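You operate a simulated robot arm through the tools that you are given. There is no shell and no other tool. Be economical: measure what you need, move in short steps, check, and stop when the job is done.

You are at the controls of a simulated two-armed robot. One attempt, no reset.

## Task
Push the scarves drawer shut. Put the white jug in the bottom of the basin. Press the start button three times. Put the round brush in the wide wicker basket. Open the spares drawer, take the pale shoe tree from the inside of the spares drawer and put it on the orange postcard and shut the drawer again. Do these in any order. Set down upright: white jug, pale shoe tree.

It is judged by the outcome, as a careful person would: the job done as asked, and still so three seconds after it is handed in. It fails if anything else is knocked over, pushed out of place, dropped, spilled or broken.

## Robot
Two 6-joint arms with fingered hands on one trunk, on a base that drives. Base frame: it is fixed to the floor where the robot stands at the start and does not move with it; the origin is under the middle of the robot, x ahead of it, y to its left, z up. Lengths are in cm, angles in degrees, forces in N, time in s.
The left shoulder is at the start at [7, 19.1, 139.9], the right one opposite. With the tool pointing down near the work surface each hand reaches from about 10 to 40 cm from the robot's upright axis, wherever it stands, measured 20 degrees to its own side. Places, roughly: bottom of the basin [200, 210, 70]; orange postcard (13x9x2 cm) [230, 80, 130]; pale shoe tree (6x9x8 cm) [-50, -170, 80]; round brush (4x4x10 cm) [-150, -270, 130]; scarves drawer [80, -20, 50]; spares drawer [-50, -180, 80]; start button [-120, -230, 60]; white jug (11x8x11 cm) [90, -30, 90]; wide wicker basket (32x20x15 cm) [90, 50, 20]. Payload 4.7 kg a hand.
The tool frame of a hand sits at the grasp point between the pads (the TCP): z along the fingers, y along the line on which they close. The tips reach 3.6 cm beyond it. The gripper opens to 12 cm. The gripper's body begins 4.2 cm behind the TCP. The gripper is a hand of 5 fingers: y runs from the thumb to the fingers, the wrist lies at [-1.8, -11.3, -19.8] in the tool frame.
Orientation is that of the tool frame in the base frame, as [roll, pitch, yaw] about the fixed x, y, z axes, in that order (R = Rz(yaw) Ry(pitch) Rx(roll)). With the fingers straight down and the wrist toward the robot, the tool's x, y and z point along [0, 1, 0], [1, 0, 0] and [0, 0, -1] of the base frame.

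## Interface
- The arms move only by the tool send_rows. It takes "left_plan", "right_plan" or both (then of equal length, played together; a hand with none holds still); each is a list that holds one entry, the list of rows, each a list of 6 numbers: the turn, a rotation vector about the tool's x, y, z in units of 60 degrees (1.0 is 60 degrees), then the shift along the tool's x, y, z in units of 150 mm (1.0 is 150 mm). In form: [[[ax, ay, az, x, y, z], ...]]. A call has 1 to 8 rows; each row is the pose to reach, as a shift and turn from the pose commanded when the call began, along the tool's axes at that moment. A call with a number of a shift or a turn outside -1 to 1 is refused whole. Each row takes 0.2 s and may step no farther than 5 cm and 8.6 degrees from the row before; otherwise, the whole call is refused. A pose out of reach is approached as far as the arm can. The call stops where the force on the tool passes 40 N (or 10 N more than at its start, if that is more) or the arm is blocked; 0.2 s more then pass. In this call time passes only in rows, and 0.2 s behind the last. The reply holds the time, the measured pose of the TCP, the force on the tool along the base axes, the opening and the grip force, in the units named above and with some noise, with the torque about the TCP (base axes, N m) and any sound that the robot's microphone picked up, and new pictures: "show" is both (left out), scene, wrist or none (wrist: the cameras of the hands that moved).
- Cameras (640 x 400 px; columns grow to the right, rows downward): "scene" is now at [12.6, -0.27, 160.27]; the picture's right is [-0.04, -1.00, 0.00], its down [-0.78, 0.03, -0.63] and it looks along [0.63, -0.02, -0.78] (base axes); focal length 291 px, centre (320, 200). "left" rides on the left gripper at [-7.3, -9.1, -14.3] in its tool frame; the picture's right is [-0.80, -0.28, 0.53], its down [0.53, -0.73, 0.42] and it looks along [0.27, 0.62, 0.74] (tool axes); focal length 234 px, centre (320, 200). "right" rides on the right gripper at [7.3, -9.1, -14.3] in its tool frame; the picture's right is [-0.80, 0.28, -0.53], its down [-0.53, -0.73, 0.42] and it looks along [-0.27, 0.62, 0.74] (tool axes); focal length 234 px, centre (320, 200). There is no depth. A picture from a camera that has moved, and an enlarged one, comes with that camera's place and axes in the base frame and with its lens.
- raise_lower(by): slides the trunk up (or, below 0, down) by that many cm; the arms and the scene camera ride with it, the base frame stays. It gives what a move gives, with no picture.
- base_move(legs): drives the robot by 1 to 6 legs, each [ahead, left, turn to the left] in cm, cm and degrees, along the robot's own axes; the way and the turn of a leg run together, so that a leg with both is an arc; at most 150 cm and 180 degrees a leg. The arms and the cameras ride along, it lands a little off, and it stops where it bumps. It gives what a move gives, and a new picture of the scene camera.
- curl_fingers(index, middle, ring, little, thumb_bend, thumb_turn, hand): sets how far each is bent, from 0 (flat) to 1 (curled in); at 0.3 the hand is open as for a grip, at 0.7 the pads meet at the TCP. One left out holds its place. A second passes; each finger stops where it meets its share of the squeeze, and holds until it gets a number again. It is the only way to open and close the hand. It gives what a move gives, with no picture; readings hold the bend of each and the force on index, middle, ring, little, thumb and palm. thumb_turn goes from beside the hand (0) to across from the fingers (1), as for a grip.
- pan_tilt(pan, tilt): turns the head with the scene camera to pan (to the left, within 86 degrees either way) and tilt (down, from -29 to 69), counted from straight ahead of the robot. It gives what a move gives, and a new picture of the scene camera.
- enlarge(camera, box): a new picture of the part [left, top, right, bottom] of that camera's present view, enlarged. It takes no simulated time.
- job_done(): hands the job in; it is judged then, once.

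Go step by step. Nothing tells you exact positions but the pictures and the camera data: compare them with the known pose of the tool, close in by small moves and look again before you grip or let go. The budget is 165 turns and 260 pictures, counting those below and the enlarged ones. Unless the task says otherwise, let go and move clear before handing in.

The tools are called as a command line: name --argument value ..., lists and objects as JSON in quotes. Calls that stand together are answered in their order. send_rows: Moves the arms, as the interface text tells. Its arguments: {"type":"object","properties":{"left_plan":{"type":"array","items":{"type":"array","items":{"type":"array","items":{"type":"number"}}}},"right_plan":{"type":"array","items":{"type":"array","items":{"type":"array","items":{"type":"number"}}}},"show":{"type":"string","enum":["both","scene","wrist","none"]}},"required":[]} The other tools are called the same way: raise_lower (by) slides the trunk up or down; curl_fingers (index, middle, ring, little, thumb_bend, thumb_turn, hand) moves the fingers one by one; base_move (legs) drives the base; pan_tilt (pan, tilt) turns the head that bears the scene camera; enlarge (camera, box) takes an enlarged picture of a part of a camera's view; job_done () hands the job in.

At the start:

```text
clock: 0.0
left_eef_pos: [66.22, 31.65, 118.11]
left_tcp_rot: [180.0, -0.1, 90.0]
left_wrist_force: [0.4, 0.6, -0.1]
left_ft_torque: [0.04, 0.01, 0.02]
left_opening: 11.97
left_gripper_force: 0.1
left_shape: jaw
left_bend: [0.3, 0.3, 0.3, 0.3, 0.3, 0.98]
left_finger forces: [0.1, 0.0, 0.0, 0.1, 0.0, 0.0]
right_eef_pos: [62.97, -30.44, 117.84]
right_tcp_rot: [179.9, -0.1, 90.1]
right_wrist_force: [-0.2, -0.1, 0.3]
right_ft_torque: [-0.01, -0.02, 0.01]
right_opening: 11.99
right_gripper_force: 0.0
right_shape: jaw
right_bend: [0.3, 0.3, 0.3, 0.3, 0.3, 0.98]
right_finger forces: [0.1, 0.1, 0.0, 0.0, 0.0, 0.0]
trunk travel left (down, up): [-87.5, 6.5]
robot x, y, heading: [-0.23, 0.2, 0.3]
head pan, tilt: [-2.1, 51.1]
```

scene: 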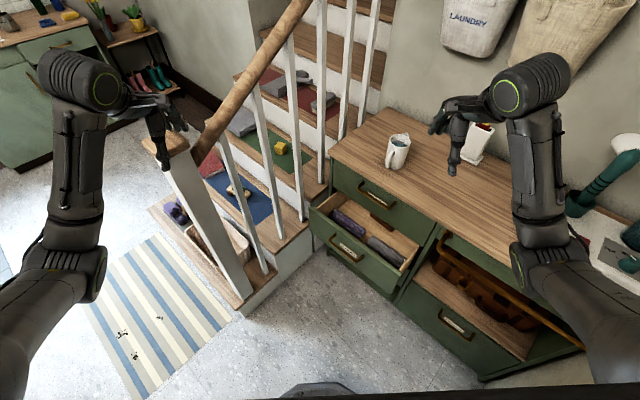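
right: 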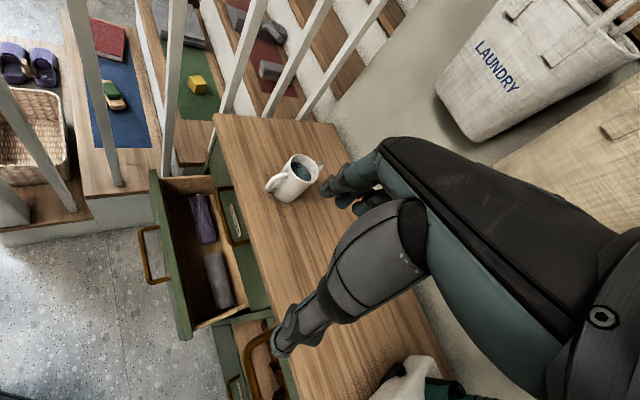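
left: 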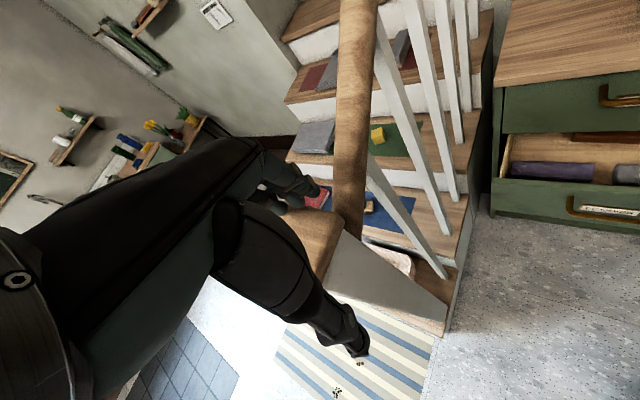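

I see the staircase ahead, and a green dresser ahead-right with the open scarves drawer and the jug on top. I'll look around first before moving.

enlarge --camera "scene" --box '[280, 80, 520, 380]'

pan_tilt --pan -80 --tilt 25

pan_tilt --pan 40 --tilt 20

```text
1.33 times, centred on (400, 230) of scene
camera zoom: at [12.6, -0.27, 160.27], right [-0.04, -1.0, 0.0], down [-0.78, 0.03, -0.63], along [0.63, -0.02, -0.78], focal length 388 px, centre (213, 160)
```

zoom: 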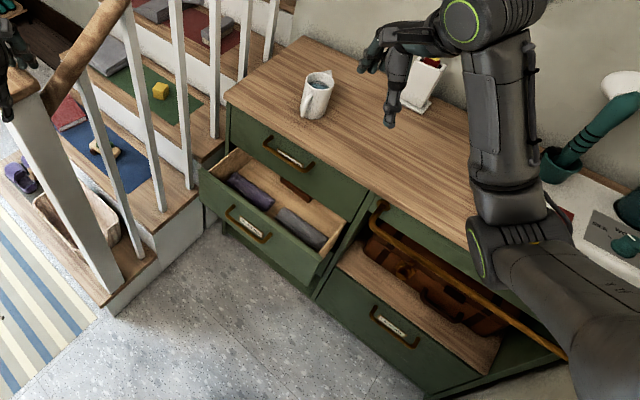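

```text
clock: 1.5
left_eef_pos: [66.07, 31.66, 118.13]
left_tcp_rot: [179.9, 0.0, 90.0]
left_wrist_force: [-0.4, -0.6, -0.7]
left_ft_torque: [-0.01, 0.0, -0.02]
left_opening: 11.97
left_gripper_force: 0.1
left_shape: jaw
left_bend: [0.3, 0.3, 0.3, 0.3, 0.3, 0.98]
left_finger forces: [0.0, 0.0, 0.1, 0.0, 0.1, 0.0]
right_eef_pos: [62.79, -30.51, 117.77]
right_tcp_rot: [179.9, -0.2, 90.1]
right_wrist_force: [-0.4, 0.6, -0.3]
right_ft_torque: [-0.04, 0.03, 0.0]
right_opening: 11.94
right_gripper_force: 0.2
right_shape: jaw
right_bend: [0.3, 0.3, 0.3, 0.3, 0.3, 0.98]
right_finger forces: [0.1, 0.0, 0.0, 0.0, 0.1, 0.1]
trunk travel left (down, up): [-87.5, 6.5]
robot x, y, heading: [-0.31, -0.08, -0.0]
head pan, tilt: [-80.0, 25.0]
camera scene: at [6.61, -9.06, 164.16], right [-0.98, -0.17, 0.0], down [-0.07, 0.42, -0.91], along [0.16, -0.89, -0.42], focal length 291 px, centre (320, 200)
```

scene: 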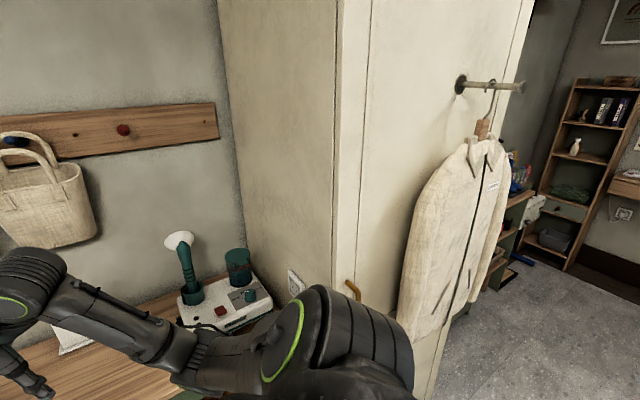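

```text
clock: 3.5
left_eef_pos: [66.24, 31.69, 118.06]
left_tcp_rot: [180.0, 0.1, 90.0]
left_wrist_force: [0.3, 0.3, 0.1]
left_ft_torque: [0.0, 0.01, 0.0]
left_opening: 11.98
left_gripper_force: 0.0
left_shape: jaw
left_bend: [0.3, 0.3, 0.3, 0.3, 0.3, 0.98]
left_finger forces: [0.1, 0.0, 0.0, 0.1, 0.1, 0.0]
right_eef_pos: [62.75, -30.54, 117.75]
right_tcp_rot: [179.9, -0.1, 90.2]
right_wrist_force: [0.2, 0.2, 0.8]
right_ft_torque: [-0.06, -0.01, 0.03]
right_opening: 11.95
right_gripper_force: 0.1
right_shape: jaw
right_bend: [0.3, 0.3, 0.3, 0.3, 0.3, 0.98]
right_finger forces: [0.0, 0.0, 0.0, 0.0, 0.1, 0.0]
trunk travel left (down, up): [-87.5, 6.5]
robot x, y, heading: [0.14, -0.04, -0.1]
head pan, tilt: [40.0, 20.0]
camera scene: at [12.14, 5.99, 164.97], right [0.64, -0.77, 0.0], down [-0.26, -0.22, -0.94], along [0.72, 0.6, -0.34], focal length 291 px, centre (320, 200)
```

scene: 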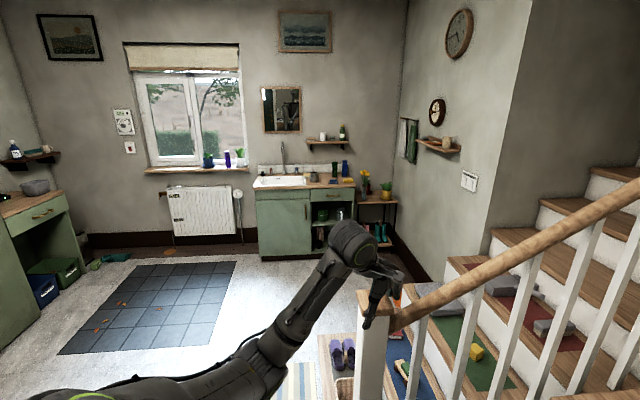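

The basin is the far sink, and the spares drawer, button and brush are behind and to the right. I'll pull the arms in for safe driving, then check the floor around the base.

send_rows --left_plan '[[[0, 0, 0, 0, -0.33, 0], [0, 0, 0, 0, -0.66, 0], [0, 0, 0, 0, -0.99, 0]]]' --right_plan '[[[0, 0, 0, 0, -0.33, 0], [0, 0, 0, 0, -0.66, 0], [0, 0, 0, 0, -0.99, 0]]]' --show "none"

send_rows --left_plan '[[[0, 0, 0, 0, -0.33, 0], [0, 0, 0, 0, -0.66, 0], [0, 0, 0, 0, -0.99, 0]]]' --right_plan '[[[0, 0, 0, 0, -0.33, 0], [0, 0, 0, 0, -0.66, 0], [0, 0, 0, 0, -0.99, 0]]]' --show "none"

pan_tilt --pan -20 --tilt 60

```text
clock: 4.3
left_eef_pos: [51.16, 34.06, 117.64]
left_tcp_rot: [179.8, 0.4, 89.7]
left_wrist_force: [-0.8, -0.2, -0.1]
left_ft_torque: [0.02, -0.06, 0.02]
left_opening: 11.98
left_gripper_force: 0.0
left_shape: jaw
left_bend: [0.3, 0.3, 0.3, 0.3, 0.3, 0.98]
left_finger forces: [0.1, 0.1, 0.0, 0.0, 0.0, 0.0]
left hand out of reach, approached as far as the arm can: row 2, 3
right_eef_pos: [48.75, -33.75, 116.81]
right_tcp_rot: [179.5, -0.5, 90.4]
right_wrist_force: [-0.9, -0.6, 0.5]
right_ft_torque: [0.01, -0.05, -0.02]
right_opening: 12.01
right_gripper_force: 0.1
right_shape: jaw
right_bend: [0.3, 0.3, 0.3, 0.3, 0.3, 0.98]
right_finger forces: [0.0, 0.0, 0.0, 0.1, 0.0, 0.1]
right hand out of reach, approached as far as the arm can: row 1, 2, 3
trunk travel left (down, up): [-87.5, 6.5]
robot x, y, heading: [0.54, 0.04, 0.1]
head pan, tilt: [40.0, 20.0]
```

```text
clock: 5.3
left_eef_pos: [44.29, 45.53, 115.36]
left_tcp_rot: [-179.8, 0.8, 94.2]
left_wrist_force: [0.1, 1.3, 0.4]
left_ft_torque: [-0.15, 0.02, -0.05]
left_opening: 12.01
left_gripper_force: 0.1
left_shape: jaw
left_bend: [0.3, 0.3, 0.3, 0.3, 0.3, 0.98]
left_finger forces: [0.1, 0.0, 0.1, 0.1, 0.1, 0.0]
left hand out of reach, approached as far as the arm can: row 1, 2, 3
right_eef_pos: [50.2, -34.96, 115.12]
right_tcp_rot: [179.8, 0.3, 94.6]
right_wrist_force: [2.6, 1.6, 2.6]
right_ft_torque: [-0.16, 0.23, -0.01]
right_opening: 12.0
right_gripper_force: 0.0
right_shape: jaw
right_bend: [0.3, 0.3, 0.3, 0.3, 0.3, 0.98]
right_finger forces: [0.0, 0.0, 0.0, 0.0, 0.0, 0.0]
right hand out of reach, approached as far as the arm can: row 1, 2, 3
trunk travel left (down, up): [-87.5, 6.5]
robot x, y, heading: [2.66, 0.38, 4.6]
head pan, tilt: [40.0, 20.0]
stopped in row 3 (left hand): the arm was blocked; the commanded pose is now the measured one
```

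```text
clock: 6.6
left_eef_pos: [44.98, 44.91, 115.05]
left_tcp_rot: [-179.5, 0.6, 94.0]
left_wrist_force: [-0.3, 0.9, 0.4]
left_ft_torque: [-0.01, 0.01, -0.03]
left_opening: 12.02
left_gripper_force: 0.1
left_shape: jaw
left_bend: [0.3, 0.3, 0.3, 0.3, 0.3, 0.98]
left_finger forces: [0.0, 0.0, 0.1, 0.1, 0.0, 0.0]
right_eef_pos: [50.7, -35.62, 114.52]
right_tcp_rot: [180.0, -0.1, 94.4]
right_wrist_force: [0.3, 0.4, 1.0]
right_ft_torque: [-0.04, -0.01, -0.02]
right_opening: 12.0
right_gripper_force: 0.0
right_shape: jaw
right_bend: [0.3, 0.3, 0.3, 0.3, 0.3, 0.98]
right_finger forces: [0.0, 0.0, 0.0, 0.0, 0.1, 0.0]
trunk travel left (down, up): [-87.5, 6.5]
robot x, y, heading: [2.53, 0.18, 4.0]
head pan, tilt: [-20.0, 60.0]
camera scene: at [15.04, 0.36, 159.09], right [-0.27, -0.96, 0.01], down [-0.84, 0.23, -0.5], along [0.48, -0.15, -0.87], focal length 291 px, centre (320, 200)
```

scene: 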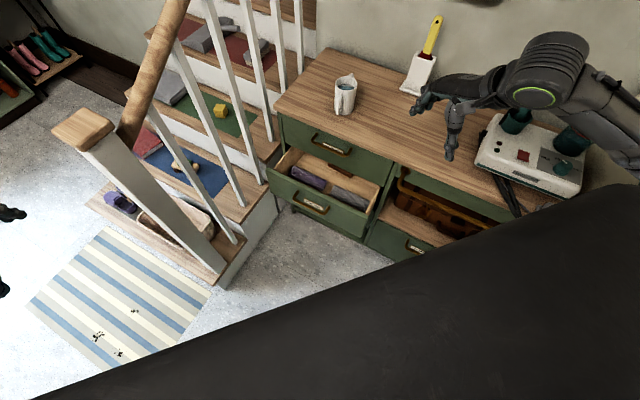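

The base shifted slightly, so some part of an arm may have touched something behind. I'll look for it before going on.

pan_tilt --pan 80 --tilt 35

pan_tilt --pan -80 --tilt 35

```text
clock: 8.4
left_eef_pos: [44.95, 44.8, 115.18]
left_tcp_rot: [-179.4, 0.6, 93.9]
left_wrist_force: [0.6, 0.3, -0.1]
left_ft_torque: [0.0, 0.01, 0.0]
left_opening: 11.98
left_gripper_force: 0.1
left_shape: jaw
left_bend: [0.3, 0.3, 0.3, 0.3, 0.3, 0.98]
left_finger forces: [0.0, 0.0, 0.0, 0.0, 0.0, 0.0]
right_eef_pos: [50.84, -35.47, 114.44]
right_tcp_rot: [-180.0, -0.1, 94.4]
right_wrist_force: [0.0, -0.6, 1.1]
right_ft_torque: [0.0, -0.01, 0.02]
right_opening: 12.0
right_gripper_force: 0.1
right_shape: jaw
right_bend: [0.3, 0.3, 0.3, 0.3, 0.3, 0.98]
right_finger forces: [0.0, 0.0, 0.0, 0.1, 0.0, 0.0]
trunk travel left (down, up): [-87.5, 6.5]
robot x, y, heading: [2.97, 0.13, 4.2]
head pan, tilt: [80.0, 35.0]
camera scene: at [9.56, 10.97, 162.44], right [0.99, -0.1, -0.01], down [-0.06, -0.58, -0.81], along [0.08, 0.81, -0.58], focal length 291 px, centre (320, 200)
```

scene: 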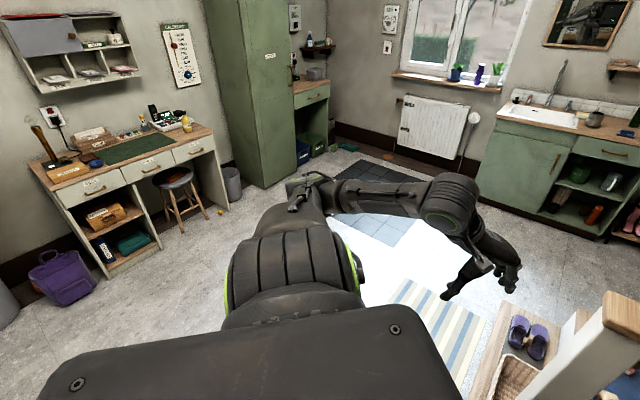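

```text
clock: 10.8
left_eef_pos: [45.05, 44.9, 115.12]
left_tcp_rot: [-179.4, 0.6, 94.0]
left_wrist_force: [0.2, 0.3, -0.8]
left_ft_torque: [0.0, -0.02, 0.0]
left_opening: 11.99
left_gripper_force: 0.1
left_shape: jaw
left_bend: [0.3, 0.3, 0.3, 0.3, 0.3, 0.98]
left_finger forces: [0.0, 0.0, 0.0, 0.0, 0.0, 0.0]
right_eef_pos: [50.86, -35.5, 114.43]
right_tcp_rot: [-179.9, 0.1, 94.4]
right_wrist_force: [0.0, 1.0, -0.1]
right_ft_torque: [0.0, 0.01, 0.0]
right_opening: 12.01
right_gripper_force: 0.0
right_shape: jaw
right_bend: [0.3, 0.3, 0.3, 0.3, 0.3, 0.98]
right_finger forces: [0.0, 0.0, 0.0, 0.0, 0.0, 0.0]
trunk travel left (down, up): [-87.5, 6.5]
robot x, y, heading: [2.3, 0.62, 4.2]
head pan, tilt: [-80.0, 35.0]
camera scene: at [10.81, -6.34, 162.61], right [-0.97, -0.24, 0.01], down [-0.15, 0.55, -0.82], along [0.2, -0.8, -0.57], focal length 291 px, centre (320, 200)
```

scene: 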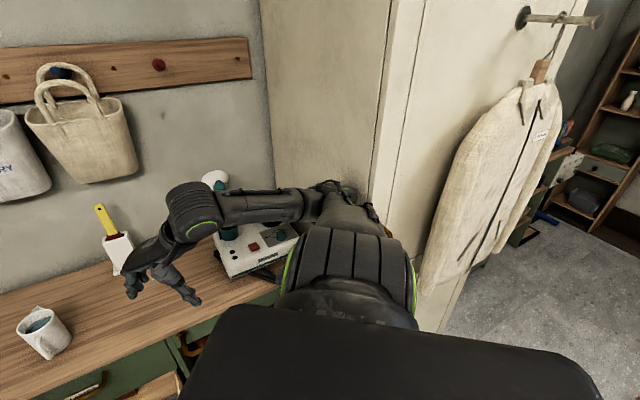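

The right elbow rests close to the tall wardrobe panel. I'll strafe left to clear it, then turn to face the dresser (heading about -50).

base_move --legs '[[0, 25, 0], [0, 0, -52]]'

pan_tilt --pan 0 --tilt 45

```text
clock: 15.0
left_eef_pos: [61.12, 19.36, 115.86]
left_tcp_rot: [180.0, 0.1, 43.4]
left_wrist_force: [0.5, 0.5, 0.8]
left_ft_torque: [-0.02, -0.01, 0.0]
left_opening: 12.01
left_gripper_force: 0.1
left_shape: jaw
left_bend: [0.3, 0.3, 0.3, 0.3, 0.3, 0.98]
left_finger forces: [0.0, 0.0, 0.1, 0.1, 0.1, 0.0]
right_eef_pos: [2.34, -36.06, 114.41]
right_tcp_rot: [179.7, -0.5, 43.6]
right_wrist_force: [-0.1, 0.2, 0.5]
right_ft_torque: [0.04, 0.02, -0.01]
right_opening: 12.0
right_gripper_force: 0.0
right_shape: jaw
right_bend: [0.3, 0.3, 0.3, 0.3, 0.3, 0.98]
right_finger forces: [0.0, 0.1, 0.0, 0.0, 0.1, 0.0]
trunk travel left (down, up): [-87.5, 6.5]
robot x, y, heading: [1.01, 24.07, -46.9]
head pan, tilt: [-80.0, 35.0]
camera scene: at [-0.9, 13.37, 162.59], right [-0.8, 0.6, 0.0], down [0.34, 0.46, -0.82], along [-0.49, -0.66, -0.57], focal length 291 px, centre (320, 200)
```

scene: 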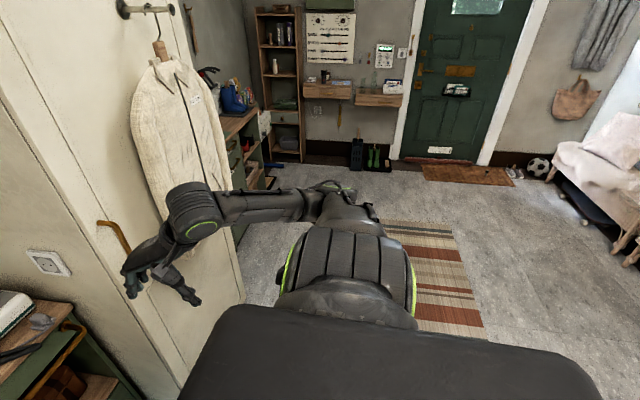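

```text
clock: 16.5
left_eef_pos: [60.91, 19.17, 115.8]
left_tcp_rot: [180.0, 0.0, 43.2]
left_wrist_force: [0.2, -0.4, 0.7]
left_ft_torque: [0.01, -0.03, 0.0]
left_opening: 11.99
left_gripper_force: 0.0
left_shape: jaw
left_bend: [0.3, 0.3, 0.3, 0.3, 0.3, 0.98]
left_finger forces: [0.1, 0.1, 0.1, 0.0, 0.0, 0.0]
right_eef_pos: [2.27, -35.95, 114.41]
right_tcp_rot: [179.6, -0.5, 43.6]
right_wrist_force: [0.2, -0.6, -0.5]
right_ft_torque: [0.02, 0.05, -0.04]
right_opening: 12.01
right_gripper_force: 0.0
right_shape: jaw
right_bend: [0.3, 0.3, 0.3, 0.3, 0.3, 0.98]
right_finger forces: [0.0, 0.0, 0.0, 0.0, 0.0, 0.0]
trunk travel left (down, up): [-87.5, 6.5]
robot x, y, heading: [0.98, 23.96, -47.1]
head pan, tilt: [0.0, 45.0]
camera scene: at [9.92, 14.52, 161.11], right [-0.73, -0.69, 0.0], down [-0.49, 0.51, -0.71], along [0.49, -0.51, -0.71], focal length 291 px, centre (320, 200)
```

scene: 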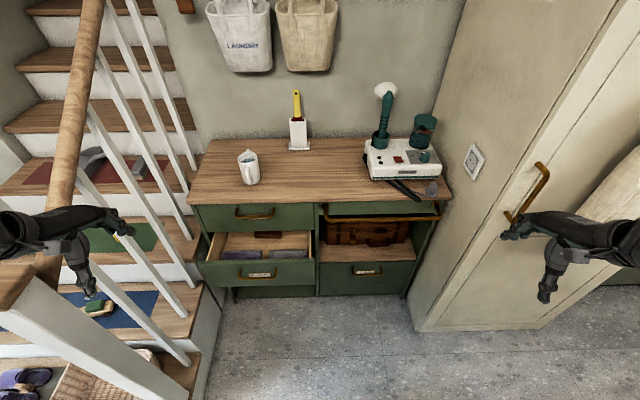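

I'm now facing the dresser square-on; the scarves drawer is open at left, with the jug on top. I'll back off 10 cm and lower the trunk, which also gives me a vertical baseline to measure heights.

base_move --legs '[[-10, -3, 0]]'

raise_lower --by -40

pan_tilt --pan 0 --tilt 25

```text
clock: 17.7
left_eef_pos: [51.98, 24.58, 115.83]
left_tcp_rot: [-179.9, 0.0, 43.4]
left_wrist_force: [0.8, -0.6, -0.4]
left_ft_torque: [0.01, 0.0, 0.03]
left_opening: 12.01
left_gripper_force: 0.1
left_shape: jaw
left_bend: [0.3, 0.3, 0.3, 0.3, 0.3, 0.98]
left_finger forces: [0.0, 0.0, 0.0, 0.0, 0.1, 0.0]
right_eef_pos: [-6.68, -30.81, 114.38]
right_tcp_rot: [179.6, -0.5, 43.7]
right_wrist_force: [0.2, 0.1, 0.4]
right_ft_torque: [-0.02, -0.01, 0.0]
right_opening: 11.98
right_gripper_force: 0.0
right_shape: jaw
right_bend: [0.3, 0.3, 0.3, 0.3, 0.3, 0.98]
right_finger forces: [0.0, 0.1, 0.0, 0.0, 0.1, 0.0]
trunk travel left (down, up): [-87.5, 6.5]
robot x, y, heading: [-8.53, 29.37, -46.4]
head pan, tilt: [0.0, 45.0]
camera scene: at [0.92, 19.72, 161.08], right [-0.73, -0.69, 0.0], down [-0.49, 0.51, -0.71], along [0.49, -0.51, -0.71], focal length 291 px, centre (320, 200)
```

scene: 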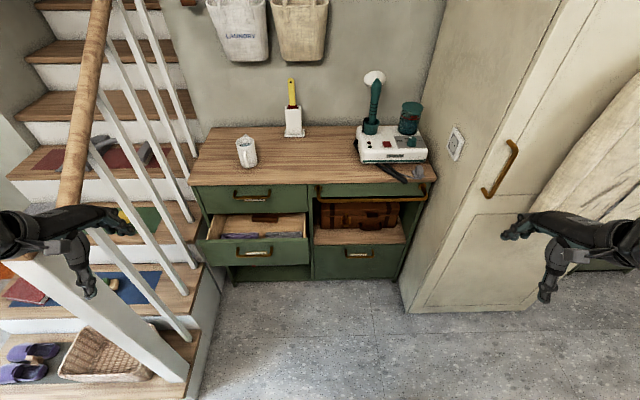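

```text
clock: 21.5
left_eef_pos: [51.89, 24.67, 75.93]
left_tcp_rot: [180.0, -0.1, 43.5]
left_wrist_force: [0.2, 0.9, 0.5]
left_ft_torque: [0.01, -0.02, 0.04]
left_opening: 12.0
left_gripper_force: 0.0
left_shape: jaw
left_bend: [0.3, 0.3, 0.3, 0.3, 0.3, 0.98]
left_finger forces: [0.0, 0.1, 0.0, 0.0, 0.0, 0.1]
right_eef_pos: [-6.78, -30.66, 74.49]
right_tcp_rot: [179.6, -0.5, 43.6]
right_wrist_force: [0.0, 0.1, -0.2]
right_ft_torque: [0.04, -0.01, 0.0]
right_opening: 11.98
right_gripper_force: 0.1
right_shape: jaw
right_bend: [0.3, 0.3, 0.3, 0.3, 0.3, 0.98]
right_finger forces: [0.0, 0.0, 0.0, 0.0, 0.1, 0.0]
trunk travel left (down, up): [-47.5, 46.5]
robot x, y, heading: [-8.4, 29.39, -46.4]
head pan, tilt: [0.0, 45.0]
```

```text
clock: 22.4
left_eef_pos: [51.78, 24.57, 75.76]
left_tcp_rot: [180.0, 0.0, 43.5]
left_wrist_force: [-0.4, 0.0, -0.4]
left_ft_torque: [0.01, 0.0, -0.01]
left_opening: 12.01
left_gripper_force: 0.1
left_shape: jaw
left_bend: [0.3, 0.3, 0.3, 0.3, 0.3, 0.98]
left_finger forces: [0.0, 0.1, 0.0, 0.0, 0.0, 0.0]
right_eef_pos: [-6.72, -30.68, 74.38]
right_tcp_rot: [179.6, -0.6, 43.7]
right_wrist_force: [-0.1, 0.9, 0.2]
right_ft_torque: [-0.01, -0.03, -0.01]
right_opening: 11.99
right_gripper_force: 0.0
right_shape: jaw
right_bend: [0.3, 0.3, 0.3, 0.3, 0.3, 0.98]
right_finger forces: [0.0, 0.0, 0.0, 0.1, 0.0, 0.0]
trunk travel left (down, up): [-47.5, 46.5]
robot x, y, heading: [-8.26, 29.21, -46.5]
head pan, tilt: [0.0, 25.0]
camera scene: at [1.49, 19.01, 124.16], right [-0.73, -0.69, 0.0], down [-0.29, 0.31, -0.91], along [0.62, -0.66, -0.42], focal length 291 px, centre (320, 200)
```

scene: 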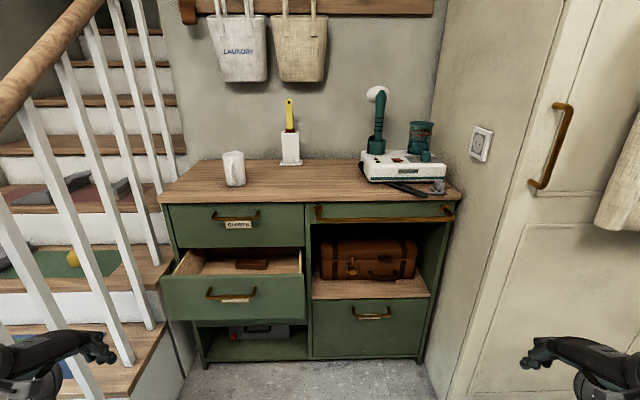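

Dresser front is about 99 cm ahead, the drawer front spans z≈40–59 and it's ~9 cm open. I'll lower further, form a closed hand with the left, and turn its fingers forward.

raise_lower --by -28

curl_fingers --hand "left" --index 0.75 --middle 0.75 --ring 0.75 --little 0.75 --thumb_bend 0.6

send_rows --left_plan '[[[-0.125, 0, 0, -0.115, 0.1, 0], [-0.25, 0, 0, -0.23, 0.2, 0], [-0.375, 0, 0, -0.345, 0.3, 0], [-0.5, 0, 0, -0.46, 0.4, 0], [-0.625, 0, 0, -0.575, 0.5, 0], [-0.75, 0, 0, -0.69, 0.6, 0], [-0.875, 0, 0, -0.8, 0.7, 0], [-1.0, 0, 0, -0.92, 0.8, 0]]]' --show "scene"

```text
clock: 25.2
left_eef_pos: [51.88, 24.59, 47.84]
left_tcp_rot: [-179.9, 0.0, 43.3]
left_wrist_force: [0.0, -1.0, -0.6]
left_ft_torque: [0.02, 0.01, 0.03]
left_opening: 12.01
left_gripper_force: 0.0
left_shape: jaw
left_bend: [0.3, 0.3, 0.3, 0.3, 0.3, 0.98]
left_finger forces: [0.0, 0.0, 0.0, 0.0, 0.1, 0.1]
right_eef_pos: [-6.72, -30.73, 46.42]
right_tcp_rot: [179.6, -0.4, 43.7]
right_wrist_force: [0.2, 0.0, 0.3]
right_ft_torque: [-0.03, -0.01, 0.02]
right_opening: 12.01
right_gripper_force: 0.1
right_shape: jaw
right_bend: [0.3, 0.3, 0.3, 0.3, 0.3, 0.98]
right_finger forces: [0.0, 0.0, 0.1, 0.0, 0.1, 0.0]
trunk travel left (down, up): [-19.5, 74.5]
robot x, y, heading: [-8.2, 29.5, -46.6]
head pan, tilt: [0.0, 25.0]
```

```text
clock: 26.2
left_eef_pos: [51.85, 24.75, 47.84]
left_tcp_rot: [-179.9, 0.0, 43.4]
left_wrist_force: [0.3, 0.4, 0.1]
left_ft_torque: [-0.01, 0.0, 0.0]
left_opening: 0.85
left_gripper_force: 0.1
left_shape: fingers
left_bend: [0.75, 0.75, 0.75, 0.75, 0.6, 0.98]
left_finger forces: [0.0, 0.0, 0.0, 0.0, 0.0, 0.0]
right_eef_pos: [-6.86, -30.69, 46.42]
right_tcp_rot: [179.7, -0.4, 43.7]
right_wrist_force: [-1.1, 0.5, 0.5]
right_ft_torque: [0.01, -0.03, -0.02]
right_opening: 12.0
right_gripper_force: 0.1
right_shape: jaw
right_bend: [0.3, 0.3, 0.3, 0.3, 0.3, 0.98]
right_finger forces: [0.1, 0.0, 0.0, 0.0, 0.0, 0.0]
trunk travel left (down, up): [-19.5, 74.5]
robot x, y, heading: [-7.93, 29.11, -46.4]
head pan, tilt: [0.0, 25.0]
```

```text
clock: 28.0
left_eef_pos: [52.38, 7.33, 48.58]
left_tcp_rot: [118.8, -6.2, 42.7]
left_wrist_force: [-0.2, -0.3, -0.6]
left_ft_torque: [-0.03, 0.02, 0.0]
left_opening: 0.82
left_gripper_force: 0.0
left_shape: fingers
left_bend: [0.75, 0.75, 0.75, 0.75, 0.6, 0.98]
left_finger forces: [0.0, 0.0, 0.0, 0.0, 0.0, 0.0]
left hand out of reach, approached as far as the arm can: row 1, 2, 3, 4, 5
right_eef_pos: [-6.55, -30.58, 46.45]
right_tcp_rot: [179.8, -0.2, 43.7]
right_wrist_force: [0.3, 1.0, -0.8]
right_ft_torque: [0.01, -0.03, 0.03]
right_opening: 11.97
right_gripper_force: 0.2
right_shape: jaw
right_bend: [0.3, 0.3, 0.3, 0.3, 0.3, 0.98]
right_finger forces: [0.1, 0.0, 0.0, 0.0, 0.1, 0.1]
trunk travel left (down, up): [-19.5, 74.5]
robot x, y, heading: [-8.32, 29.19, -46.6]
head pan, tilt: [0.0, 25.0]
camera scene: at [2.13, 19.18, 96.03], right [-0.73, -0.69, 0.01], down [-0.3, 0.31, -0.9], along [0.62, -0.66, -0.43], focal length 291 px, centre (320, 200)
```

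scene: 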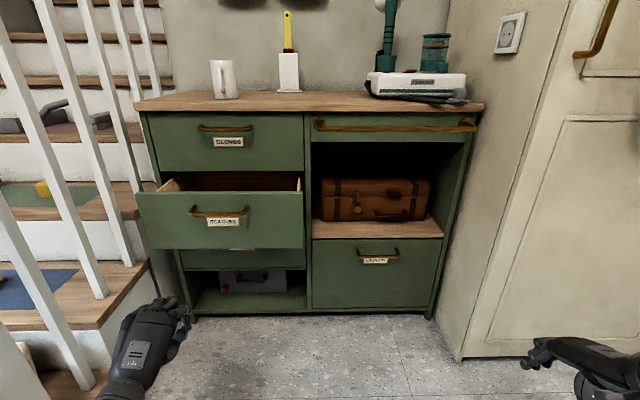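

Label "SCARVES" confirmed on the open drawer. I'll bring the hand right of the handle and level it, then advance the base.

send_rows --left_plan '[[[-0.115, 0, 0, -0.25, 0, 0], [-0.23, 0, 0, -0.5, 0, 0], [-0.34, 0, 0, -0.75, 0, 0], [-0.44, 0, 0, -0.99, 0, 0]]]' --show "none"

base_move --legs '[[20, 0, 0]]'

```text
clock: 28.4
left_eef_pos: [51.63, 6.97, 48.78]
left_tcp_rot: [114.5, -13.7, 41.6]
left_wrist_force: [0.4, -0.7, -0.3]
left_ft_torque: [0.01, -0.03, 0.01]
left_opening: 0.84
left_gripper_force: 0.0
left_shape: fingers
left_bend: [0.75, 0.75, 0.75, 0.75, 0.6, 0.98]
left_finger forces: [0.1, 0.1, 0.1, 0.0, 0.0, 0.0]
right_eef_pos: [-6.94, -30.8, 46.49]
right_tcp_rot: [179.6, -0.6, 43.7]
right_wrist_force: [-0.7, -0.2, 0.3]
right_ft_torque: [0.02, 0.02, -0.02]
right_opening: 11.98
right_gripper_force: 0.0
right_shape: jaw
right_bend: [0.3, 0.3, 0.3, 0.3, 0.3, 0.98]
right_finger forces: [0.0, 0.1, 0.1, 0.0, 0.1, 0.1]
trunk travel left (down, up): [-19.5, 74.5]
robot x, y, heading: [-8.19, 29.49, -46.5]
head pan, tilt: [0.0, 25.0]
stopped in row 1 (left hand): the arm was blocked; the commanded pose is now the measured one
```

```text
clock: 30.0
left_eef_pos: [66.12, -7.96, 49.01]
left_tcp_rot: [114.3, -13.7, 42.0]
left_wrist_force: [0.0, -0.4, -0.7]
left_ft_torque: [0.0, 0.0, -0.04]
left_opening: 0.82
left_gripper_force: 0.0
left_shape: fingers
left_bend: [0.75, 0.75, 0.75, 0.75, 0.6, 0.98]
left_finger forces: [0.0, 0.0, 0.0, 0.0, 0.0, 0.0]
right_eef_pos: [7.58, -45.86, 46.31]
right_tcp_rot: [179.7, -0.6, 43.8]
right_wrist_force: [-0.5, 0.2, -0.1]
right_ft_torque: [-0.01, -0.05, -0.03]
right_opening: 12.0
right_gripper_force: 0.1
right_shape: jaw
right_bend: [0.3, 0.3, 0.3, 0.3, 0.3, 0.98]
right_finger forces: [0.0, 0.1, 0.0, 0.0, 0.0, 0.0]
trunk travel left (down, up): [-19.5, 74.5]
robot x, y, heading: [6.46, 14.57, -46.6]
head pan, tilt: [0.0, 25.0]
camera scene: at [15.79, 3.91, 96.17], right [-0.72, -0.69, 0.0], down [-0.29, 0.31, -0.91], along [0.62, -0.66, -0.42], focal length 291 px, centre (320, 200)
```

scene: 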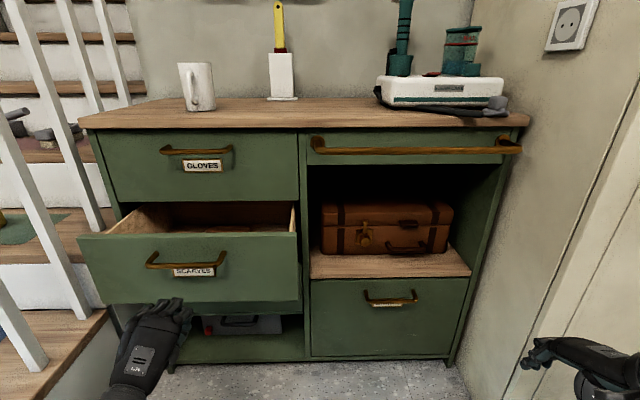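

The left hand is centred under the drawer handle, about 10 cm short. I'll drop 3 cm and push straight forward with the arm.

send_rows --left_plan '[[[0, 0, 0, -0.047, -0.177, 0.08], [0, 0, 0, -0.047, -0.066, 0.323], [0, 0, 0, -0.047, 0.045, 0.566], [0, 0, 0, -0.047, 0.155, 0.808]]]' --show "scene"

```text
clock: 31.0
left_eef_pos: [74.22, -16.87, 45.68]
left_tcp_rot: [114.3, -13.6, 42.0]
left_wrist_force: [0.1, 0.0, -1.0]
left_ft_torque: [0.01, -0.02, -0.04]
left_opening: 0.83
left_gripper_force: 0.1
left_shape: fingers
left_bend: [0.75, 0.75, 0.75, 0.75, 0.6, 0.98]
left_finger forces: [0.0, 0.0, 0.0, 0.1, 0.0, 0.0]
right_eef_pos: [7.74, -45.85, 46.4]
right_tcp_rot: [179.6, -0.5, 43.9]
right_wrist_force: [-0.3, 0.3, -0.5]
right_ft_torque: [0.0, 0.02, 0.01]
right_opening: 11.97
right_gripper_force: 0.0
right_shape: jaw
right_bend: [0.3, 0.3, 0.3, 0.3, 0.3, 0.98]
right_finger forces: [0.0, 0.1, 0.0, 0.1, 0.0, 0.0]
trunk travel left (down, up): [-19.5, 74.5]
robot x, y, heading: [6.02, 14.18, -46.6]
head pan, tilt: [0.0, 25.0]
camera scene: at [15.83, 3.92, 96.15], right [-0.72, -0.69, 0.0], down [-0.29, 0.31, -0.91], along [0.62, -0.66, -0.42], focal length 291 px, centre (320, 200)
```

scene: 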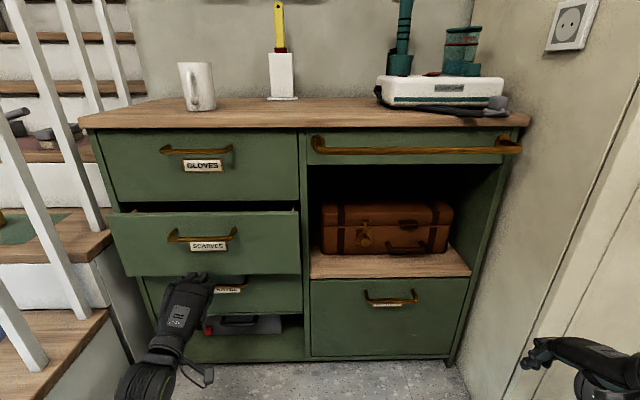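

The drawer is sliding in; only a few cm remain. I'll continue pushing.

send_rows --left_plan '[[[0, 0, 0, 0, 0.07, 0.14], [0, 0, 0, 0, 0.13, 0.27], [0, 0, 0, 0, 0.2, 0.4], [0, 0, 0, 0, 0.24, 0.5]]]' --show "scene"

```text
clock: 31.6
left_eef_pos: [76.52, -19.45, 46.25]
left_tcp_rot: [113.8, -13.4, 41.9]
left_wrist_force: [-16.6, 14.5, 5.2]
left_ft_torque: [0.52, 0.66, 0.04]
left_opening: 1.36
left_gripper_force: 11.1
left_shape: fingers
left_bend: [0.75, 0.75, 0.75, 0.75, 0.58, 0.97]
left_finger forces: [0.1, 0.1, 0.0, 0.0, 22.6, 0.0]
right_eef_pos: [7.6, -45.8, 46.52]
right_tcp_rot: [179.4, -0.6, 44.1]
right_wrist_force: [-0.3, 0.5, 0.6]
right_ft_torque: [-0.03, 0.03, -0.02]
right_opening: 11.98
right_gripper_force: 0.0
right_shape: jaw
right_bend: [0.3, 0.3, 0.3, 0.3, 0.3, 0.98]
right_finger forces: [0.0, 0.1, 0.1, 0.1, 0.0, 0.1]
trunk travel left (down, up): [-19.5, 74.5]
robot x, y, heading: [6.43, 14.56, -46.3]
head pan, tilt: [0.0, 25.0]
stopped in row 2 (left hand): the force on the tool passed its limit at 66 N (the readings are from after the stop); the commanded pose is now the measured one
camera scene: at [15.72, 4.04, 96.18], right [-0.72, -0.69, 0.0], down [-0.29, 0.31, -0.91], along [0.63, -0.66, -0.42], focal length 291 px, centre (320, 200)
```

scene: 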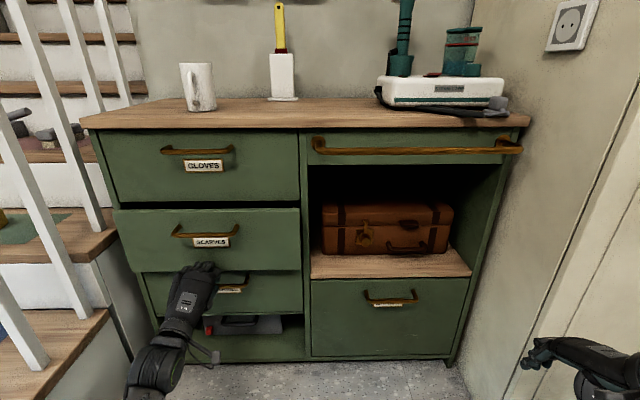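

The thumb reached the lower drawer while the scarves drawer is still a bit out. I'll back off, go up and right beside the handle, and push again.

send_rows --left_plan '[[[0, 0, 0, 0, -0.11, -0.24], [0, 0, 0, -0.2, -0.11, -0.24], [0, 0, 0, -0.45, -0.11, -0.24], [0, 0, 0, -0.67, -0.07, -0.24], [0, 0, 0, -0.62, 0.2, -0.38]]]' --show "scene"

```text
clock: 32.6
left_eef_pos: [73.02, -18.44, 44.58]
left_tcp_rot: [113.1, -24.7, 43.7]
left_wrist_force: [-0.5, 0.3, -0.3]
left_ft_torque: [-0.02, -0.02, 0.0]
left_opening: 0.82
left_gripper_force: 0.2
left_shape: fingers
left_bend: [0.75, 0.75, 0.75, 0.75, 0.6, 0.97]
left_finger forces: [0.0, 0.0, 0.0, 0.1, 0.0, 0.0]
right_eef_pos: [7.7, -45.89, 46.41]
right_tcp_rot: [179.6, -0.6, 43.9]
right_wrist_force: [-0.6, 0.2, 0.0]
right_ft_torque: [0.0, -0.02, -0.03]
right_opening: 12.01
right_gripper_force: 0.1
right_shape: jaw
right_bend: [0.3, 0.3, 0.3, 0.3, 0.3, 0.98]
right_finger forces: [0.1, 0.0, 0.0, 0.0, 0.0, 0.0]
trunk travel left (down, up): [-19.5, 74.5]
robot x, y, heading: [5.85, 14.39, -46.4]
head pan, tilt: [0.0, 25.0]
stopped in row 4 (left hand): the arm was blocked; the commanded pose is now the measured one
camera scene: at [15.8, 3.9, 96.11], right [-0.72, -0.69, 0.0], down [-0.29, 0.31, -0.91], along [0.63, -0.66, -0.42], focal length 291 px, centre (320, 200)
```

scene: 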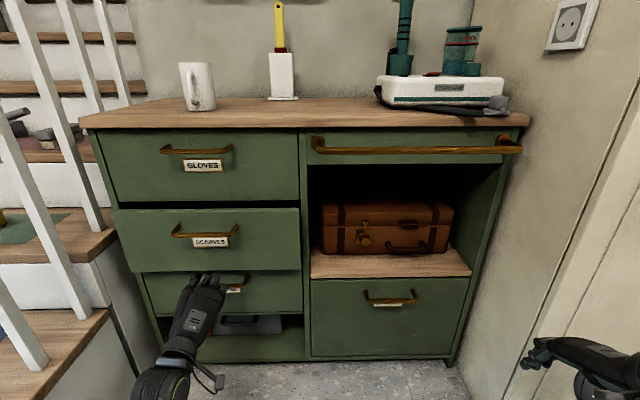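

The left arm is at its joint limit sideways, so I'll use the base and trunk: strafe right 9 cm and raise 6 cm, then push.

base_move --legs '[[-2, -9, 0]]'

raise_lower --by 6.5

send_rows --left_plan '[[[0, 0, 0, 0, 0.11, 0.24], [0, 0, 0, 0, 0.2, 0.42], [0, 0, 0, 0, 0.27, 0.56], [0, 0, 0, 0, 0.32, 0.66]]]' --show "scene"

```text
clock: 33.7
left_eef_pos: [65.17, -23.14, 44.41]
left_tcp_rot: [113.1, -24.7, 43.8]
left_wrist_force: [0.4, -0.8, 0.3]
left_ft_torque: [0.01, 0.01, 0.02]
left_opening: 0.86
left_gripper_force: 0.1
left_shape: fingers
left_bend: [0.75, 0.75, 0.75, 0.75, 0.6, 0.97]
left_finger forces: [0.1, 0.1, 0.1, 0.0, 0.1, 0.0]
right_eef_pos: [0.05, -50.38, 46.47]
right_tcp_rot: [179.7, -0.6, 43.9]
right_wrist_force: [0.0, -0.3, 0.3]
right_ft_torque: [-0.01, -0.02, 0.01]
right_opening: 12.0
right_gripper_force: 0.1
right_shape: jaw
right_bend: [0.3, 0.3, 0.3, 0.3, 0.3, 0.98]
right_finger forces: [0.0, 0.0, 0.1, 0.1, 0.1, 0.0]
trunk travel left (down, up): [-19.5, 74.5]
robot x, y, heading: [-1.42, 9.7, -46.3]
head pan, tilt: [0.0, 25.0]
camera scene: at [8.07, -0.66, 96.19], right [-0.72, -0.69, 0.0], down [-0.29, 0.31, -0.91], along [0.63, -0.66, -0.42], focal length 291 px, centre (320, 200)
```

scene: 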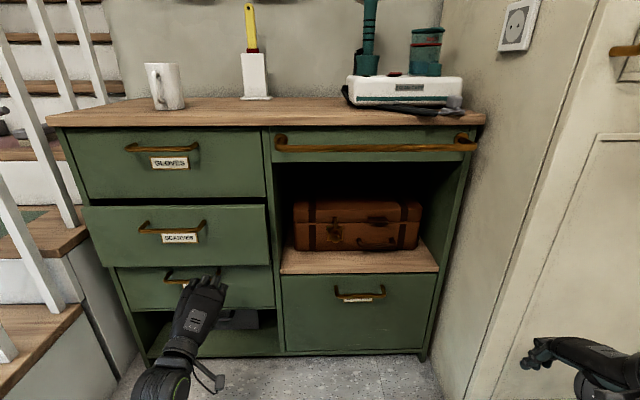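

```text
clock: 34.7
left_eef_pos: [65.15, -23.15, 50.95]
left_tcp_rot: [113.1, -24.6, 43.7]
left_wrist_force: [-0.2, -0.3, 0.0]
left_ft_torque: [0.0, -0.05, 0.0]
left_opening: 0.82
left_gripper_force: 0.1
left_shape: fingers
left_bend: [0.75, 0.75, 0.75, 0.75, 0.6, 0.97]
left_finger forces: [0.1, 0.0, 0.1, 0.0, 0.0, 0.0]
right_eef_pos: [-0.05, -50.4, 52.9]
right_tcp_rot: [179.5, -0.6, 44.0]
right_wrist_force: [0.0, -0.7, -0.3]
right_ft_torque: [-0.01, 0.02, 0.01]
right_opening: 11.98
right_gripper_force: 0.0
right_shape: jaw
right_bend: [0.3, 0.3, 0.3, 0.3, 0.3, 0.98]
right_finger forces: [0.0, 0.0, 0.0, 0.0, 0.0, 0.1]
trunk travel left (down, up): [-26.0, 68.0]
robot x, y, heading: [-1.76, 9.58, -46.3]
head pan, tilt: [0.0, 25.0]
```

```text
clock: 35.7
left_eef_pos: [71.8, -30.63, 51.64]
left_tcp_rot: [112.6, -24.2, 43.8]
left_wrist_force: [-15.2, 11.6, 3.1]
left_ft_torque: [0.09, 0.02, 0.12]
left_opening: 1.21
left_gripper_force: 9.7
left_shape: fingers
left_bend: [0.75, 0.76, 0.75, 0.75, 0.58, 0.97]
left_finger forces: [0.1, 11.0, 0.1, 0.0, 8.1, 0.1]
right_eef_pos: [-0.11, -50.41, 53.05]
right_tcp_rot: [179.5, -0.6, 44.1]
right_wrist_force: [-0.7, 0.1, 0.0]
right_ft_torque: [0.02, 0.03, 0.02]
right_opening: 12.01
right_gripper_force: 0.0
right_shape: jaw
right_bend: [0.3, 0.3, 0.3, 0.3, 0.3, 0.98]
right_finger forces: [0.1, 0.0, 0.0, 0.1, 0.0, 0.0]
trunk travel left (down, up): [-26.0, 68.0]
robot x, y, heading: [-1.45, 9.82, -46.7]
head pan, tilt: [0.0, 25.0]
stopped in row 4 (left hand): the force on the tool passed its limit at 64 N (the readings are from after the stop); the commanded pose is now the measured one
camera scene: at [7.98, -0.54, 102.68], right [-0.72, -0.69, 0.0], down [-0.29, 0.31, -0.91], along [0.63, -0.66, -0.42], focal length 291 px, centre (320, 200)
```

scene: 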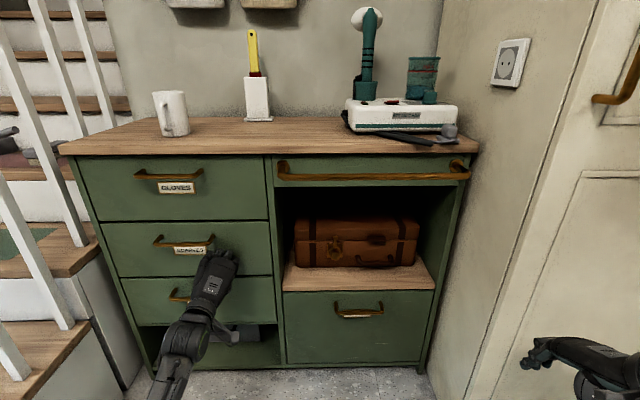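

The scarves drawer is flush now. I'll back away, raise the trunk, and return the left hand to a downward open grip for the jug.

base_move --legs '[[-15, 0, 0], [0, 8, 0]]'

raise_lower --by 46

curl_fingers --hand "left" --index 0.3 --middle 0.3 --ring 0.3 --little 0.3 --thumb_bend 0.3 --thumb_turn 1.0

send_rows --left_plan '[[[0.125, 0, 0, 0, 0.07, 0.06], [0.25, 0, 0, 0, 0.14, 0.12], [0.375, 0, 0, 0, 0.21, 0.18], [0.5, 0, 0, 0, 0.28, 0.24], [0.625, 0, 0, 0, 0.35, 0.3], [0.75, 0, 0, 0, 0.42, 0.36], [0.875, 0, 0, 0, 0.49, 0.42], [1.0, 0, 0, 0, 0.56, 0.48]]]' --show "scene"

```text
clock: 37.7
left_eef_pos: [67.71, -14.31, 51.63]
left_tcp_rot: [112.8, -24.2, 43.6]
left_wrist_force: [0.7, 1.1, 0.1]
left_ft_torque: [0.02, -0.01, -0.02]
left_opening: 0.87
left_gripper_force: 0.0
left_shape: fingers
left_bend: [0.75, 0.75, 0.75, 0.75, 0.6, 0.98]
left_finger forces: [0.0, 0.0, 0.0, 0.1, 0.0, 0.0]
right_eef_pos: [-4.28, -33.99, 52.91]
right_tcp_rot: [179.6, -0.5, 44.0]
right_wrist_force: [0.3, 0.1, -0.1]
right_ft_torque: [0.0, 0.03, -0.03]
right_opening: 11.98
right_gripper_force: 0.0
right_shape: jaw
right_bend: [0.3, 0.3, 0.3, 0.3, 0.3, 0.98]
right_finger forces: [0.0, 0.0, 0.1, 0.0, 0.0, 0.1]
trunk travel left (down, up): [-26.0, 68.0]
robot x, y, heading: [-5.7, 26.23, -46.5]
head pan, tilt: [0.0, 25.0]
camera scene: at [3.94, 15.77, 102.66], right [-0.72, -0.69, 0.0], down [-0.29, 0.31, -0.91], along [0.63, -0.66, -0.42], focal length 291 px, centre (320, 200)
```

scene: 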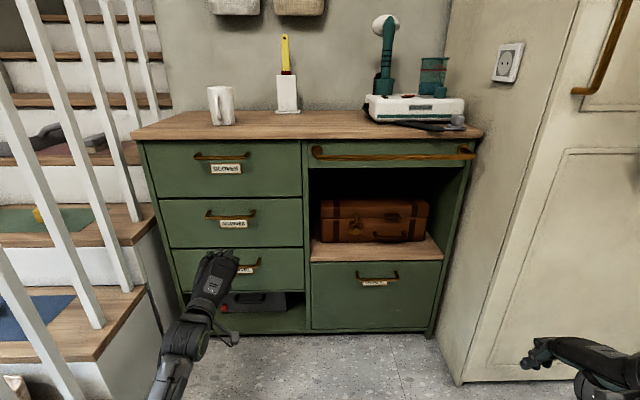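

```text
refused: 46 is not a number from -40 to 40
```

```text
clock: 38.7
left_eef_pos: [67.66, -14.43, 51.59]
left_tcp_rot: [112.8, -24.2, 43.6]
left_wrist_force: [0.4, 0.4, 0.5]
left_ft_torque: [0.0, 0.03, 0.03]
left_opening: 12.17
left_gripper_force: 0.1
left_shape: fingers
left_bend: [0.3, 0.3, 0.3, 0.3, 0.3, 0.98]
left_finger forces: [0.0, 0.0, 0.1, 0.1, 0.0, 0.0]
right_eef_pos: [-4.15, -33.96, 52.96]
right_tcp_rot: [179.6, -0.5, 43.9]
right_wrist_force: [1.0, -0.3, -0.3]
right_ft_torque: [0.0, 0.0, 0.0]
right_opening: 11.99
right_gripper_force: 0.2
right_shape: jaw
right_bend: [0.3, 0.3, 0.3, 0.3, 0.3, 0.98]
right_finger forces: [0.0, 0.0, 0.1, 0.0, 0.0, 0.0]
trunk travel left (down, up): [-26.0, 68.0]
robot x, y, heading: [-5.96, 26.31, -46.3]
head pan, tilt: [0.0, 25.0]
```

```text
clock: 40.1
left_eef_pos: [71.16, -20.04, 53.53]
left_tcp_rot: [157.6, -24.0, 43.3]
left_wrist_force: [-15.4, 12.6, -10.4]
left_ft_torque: [-0.33, -0.56, -0.08]
left_opening: 12.21
left_gripper_force: 10.2
left_shape: fingers
left_bend: [0.3, 0.33, 0.34, 0.3, 0.3, 0.98]
left_finger forces: [0.0, 8.5, 12.8, 0.0, 0.1, 0.1]
right_eef_pos: [-4.17, -33.85, 52.87]
right_tcp_rot: [179.6, -0.5, 44.0]
right_wrist_force: [0.2, 0.0, 0.6]
right_ft_torque: [0.03, 0.04, 0.04]
right_opening: 11.95
right_gripper_force: 0.1
right_shape: jaw
right_bend: [0.3, 0.3, 0.3, 0.3, 0.3, 0.98]
right_finger forces: [0.1, 0.0, 0.0, 0.0, 0.0, 0.0]
trunk travel left (down, up): [-26.0, 68.0]
robot x, y, heading: [-5.77, 26.05, -46.4]
head pan, tilt: [0.0, 25.0]
stopped in row 6 (left hand): the force on the tool passed its limit at 61 N (the readings are from after the stop); the commanded pose is now the measured one
camera scene: at [3.87, 15.87, 102.64], right [-0.72, -0.69, 0.0], down [-0.29, 0.31, -0.91], along [0.63, -0.66, -0.42], focal length 291 px, centre (320, 200)
```

scene: 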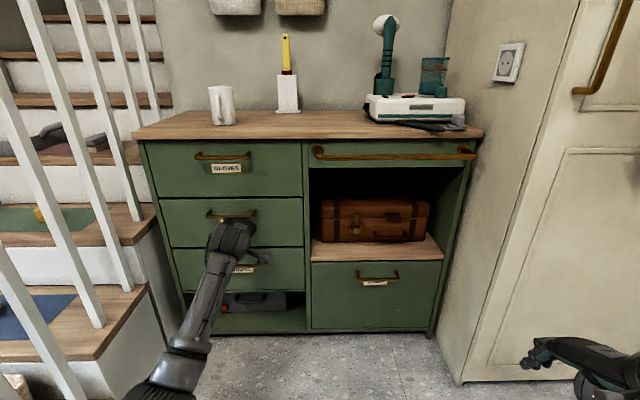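

The trunk raise was refused, so the hand touched the scarves handle; I need to see whether fingers are hooked before backing off.

enlarge --camera "scene" --box '[160, 180, 310, 300]'

enlarge --camera "left" --box '[0, 0, 640, 400]'

```text
3.33 times, centred on (235, 240) of scene
camera zoom: at [3.87, 15.87, 102.64], right [-0.72, -0.69, 0.0], down [-0.29, 0.31, -0.91], along [0.63, -0.66, -0.42], focal length 969 px, centre (603, 67)
```

zoom: 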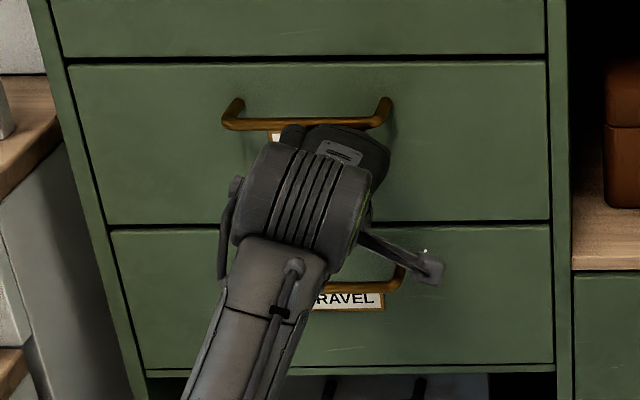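

```text
1.00 times, centred on (320, 200) of left (not enlarged: the box is as wide or as high as the picture)
camera zoom: at [54.07, -17.19, 59.63], right [-0.4, -0.3, -0.87], down [0.2, 0.9, -0.4], along [0.9, -0.33, -0.3], focal length 234 px, centre (320, 200)
```

zoom: 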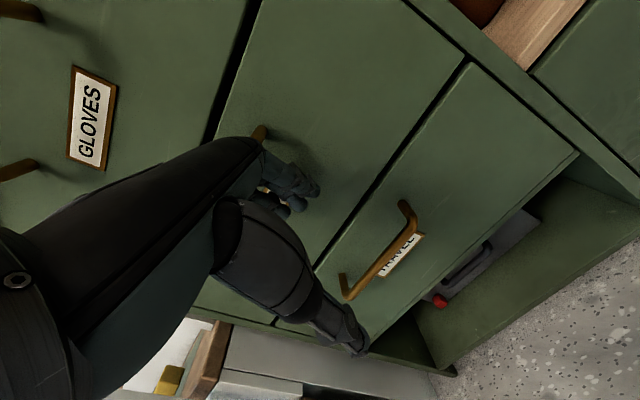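

Fingers point down under the handle, resting on the drawer face, not hooked. I'll back straight out.

base_move --legs '[[-12, 0, 0]]'

enlarge --camera "scene" --box '[140, 80, 460, 340]'

```text
clock: 41.4
left_eef_pos: [62.56, -11.48, 54.0]
left_tcp_rot: [157.1, -24.1, 43.1]
left_wrist_force: [-1.1, 0.5, 0.2]
left_ft_torque: [0.02, 0.03, 0.0]
left_opening: 12.23
left_gripper_force: 0.0
left_shape: fingers
left_bend: [0.3, 0.3, 0.3, 0.3, 0.3, 0.98]
left_finger forces: [0.1, 0.1, 0.0, 0.0, 0.0, 0.0]
right_eef_pos: [-13.05, -24.89, 52.99]
right_tcp_rot: [179.6, -0.4, 43.8]
right_wrist_force: [-0.6, 0.2, -0.1]
right_ft_torque: [0.0, 0.02, 0.0]
right_opening: 11.99
right_gripper_force: 0.1
right_shape: jaw
right_bend: [0.3, 0.3, 0.3, 0.3, 0.3, 0.98]
right_finger forces: [0.0, 0.1, 0.0, 0.1, 0.0, 0.0]
trunk travel left (down, up): [-26.0, 68.0]
robot x, y, heading: [-14.98, 35.04, -46.6]
head pan, tilt: [0.0, 25.0]
camera scene: at [-4.72, 24.75, 102.67], right [-0.73, -0.69, 0.0], down [-0.29, 0.31, -0.91], along [0.62, -0.66, -0.42], focal length 291 px, centre (320, 200)
```

scene: 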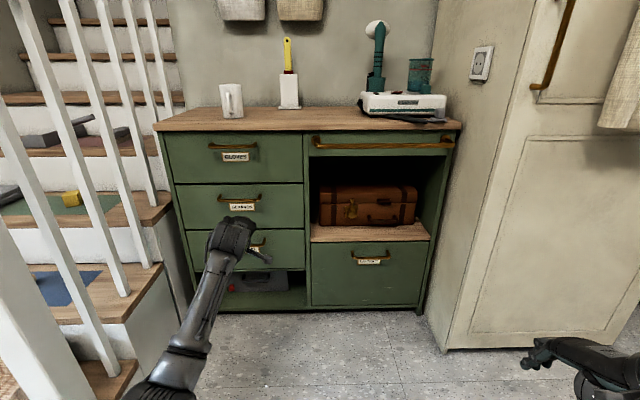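

```text
1.54 times, centred on (300, 210) of scene
camera zoom: at [-4.72, 24.75, 102.67], right [-0.73, -0.69, 0.0], down [-0.29, 0.31, -0.91], along [0.62, -0.66, -0.42], focal length 447 px, centre (351, 185)
```

zoom: 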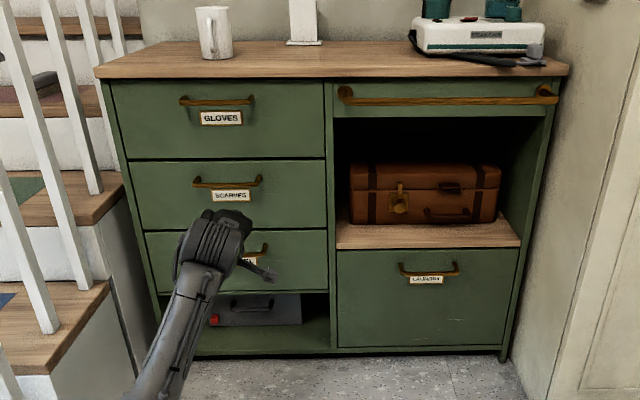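

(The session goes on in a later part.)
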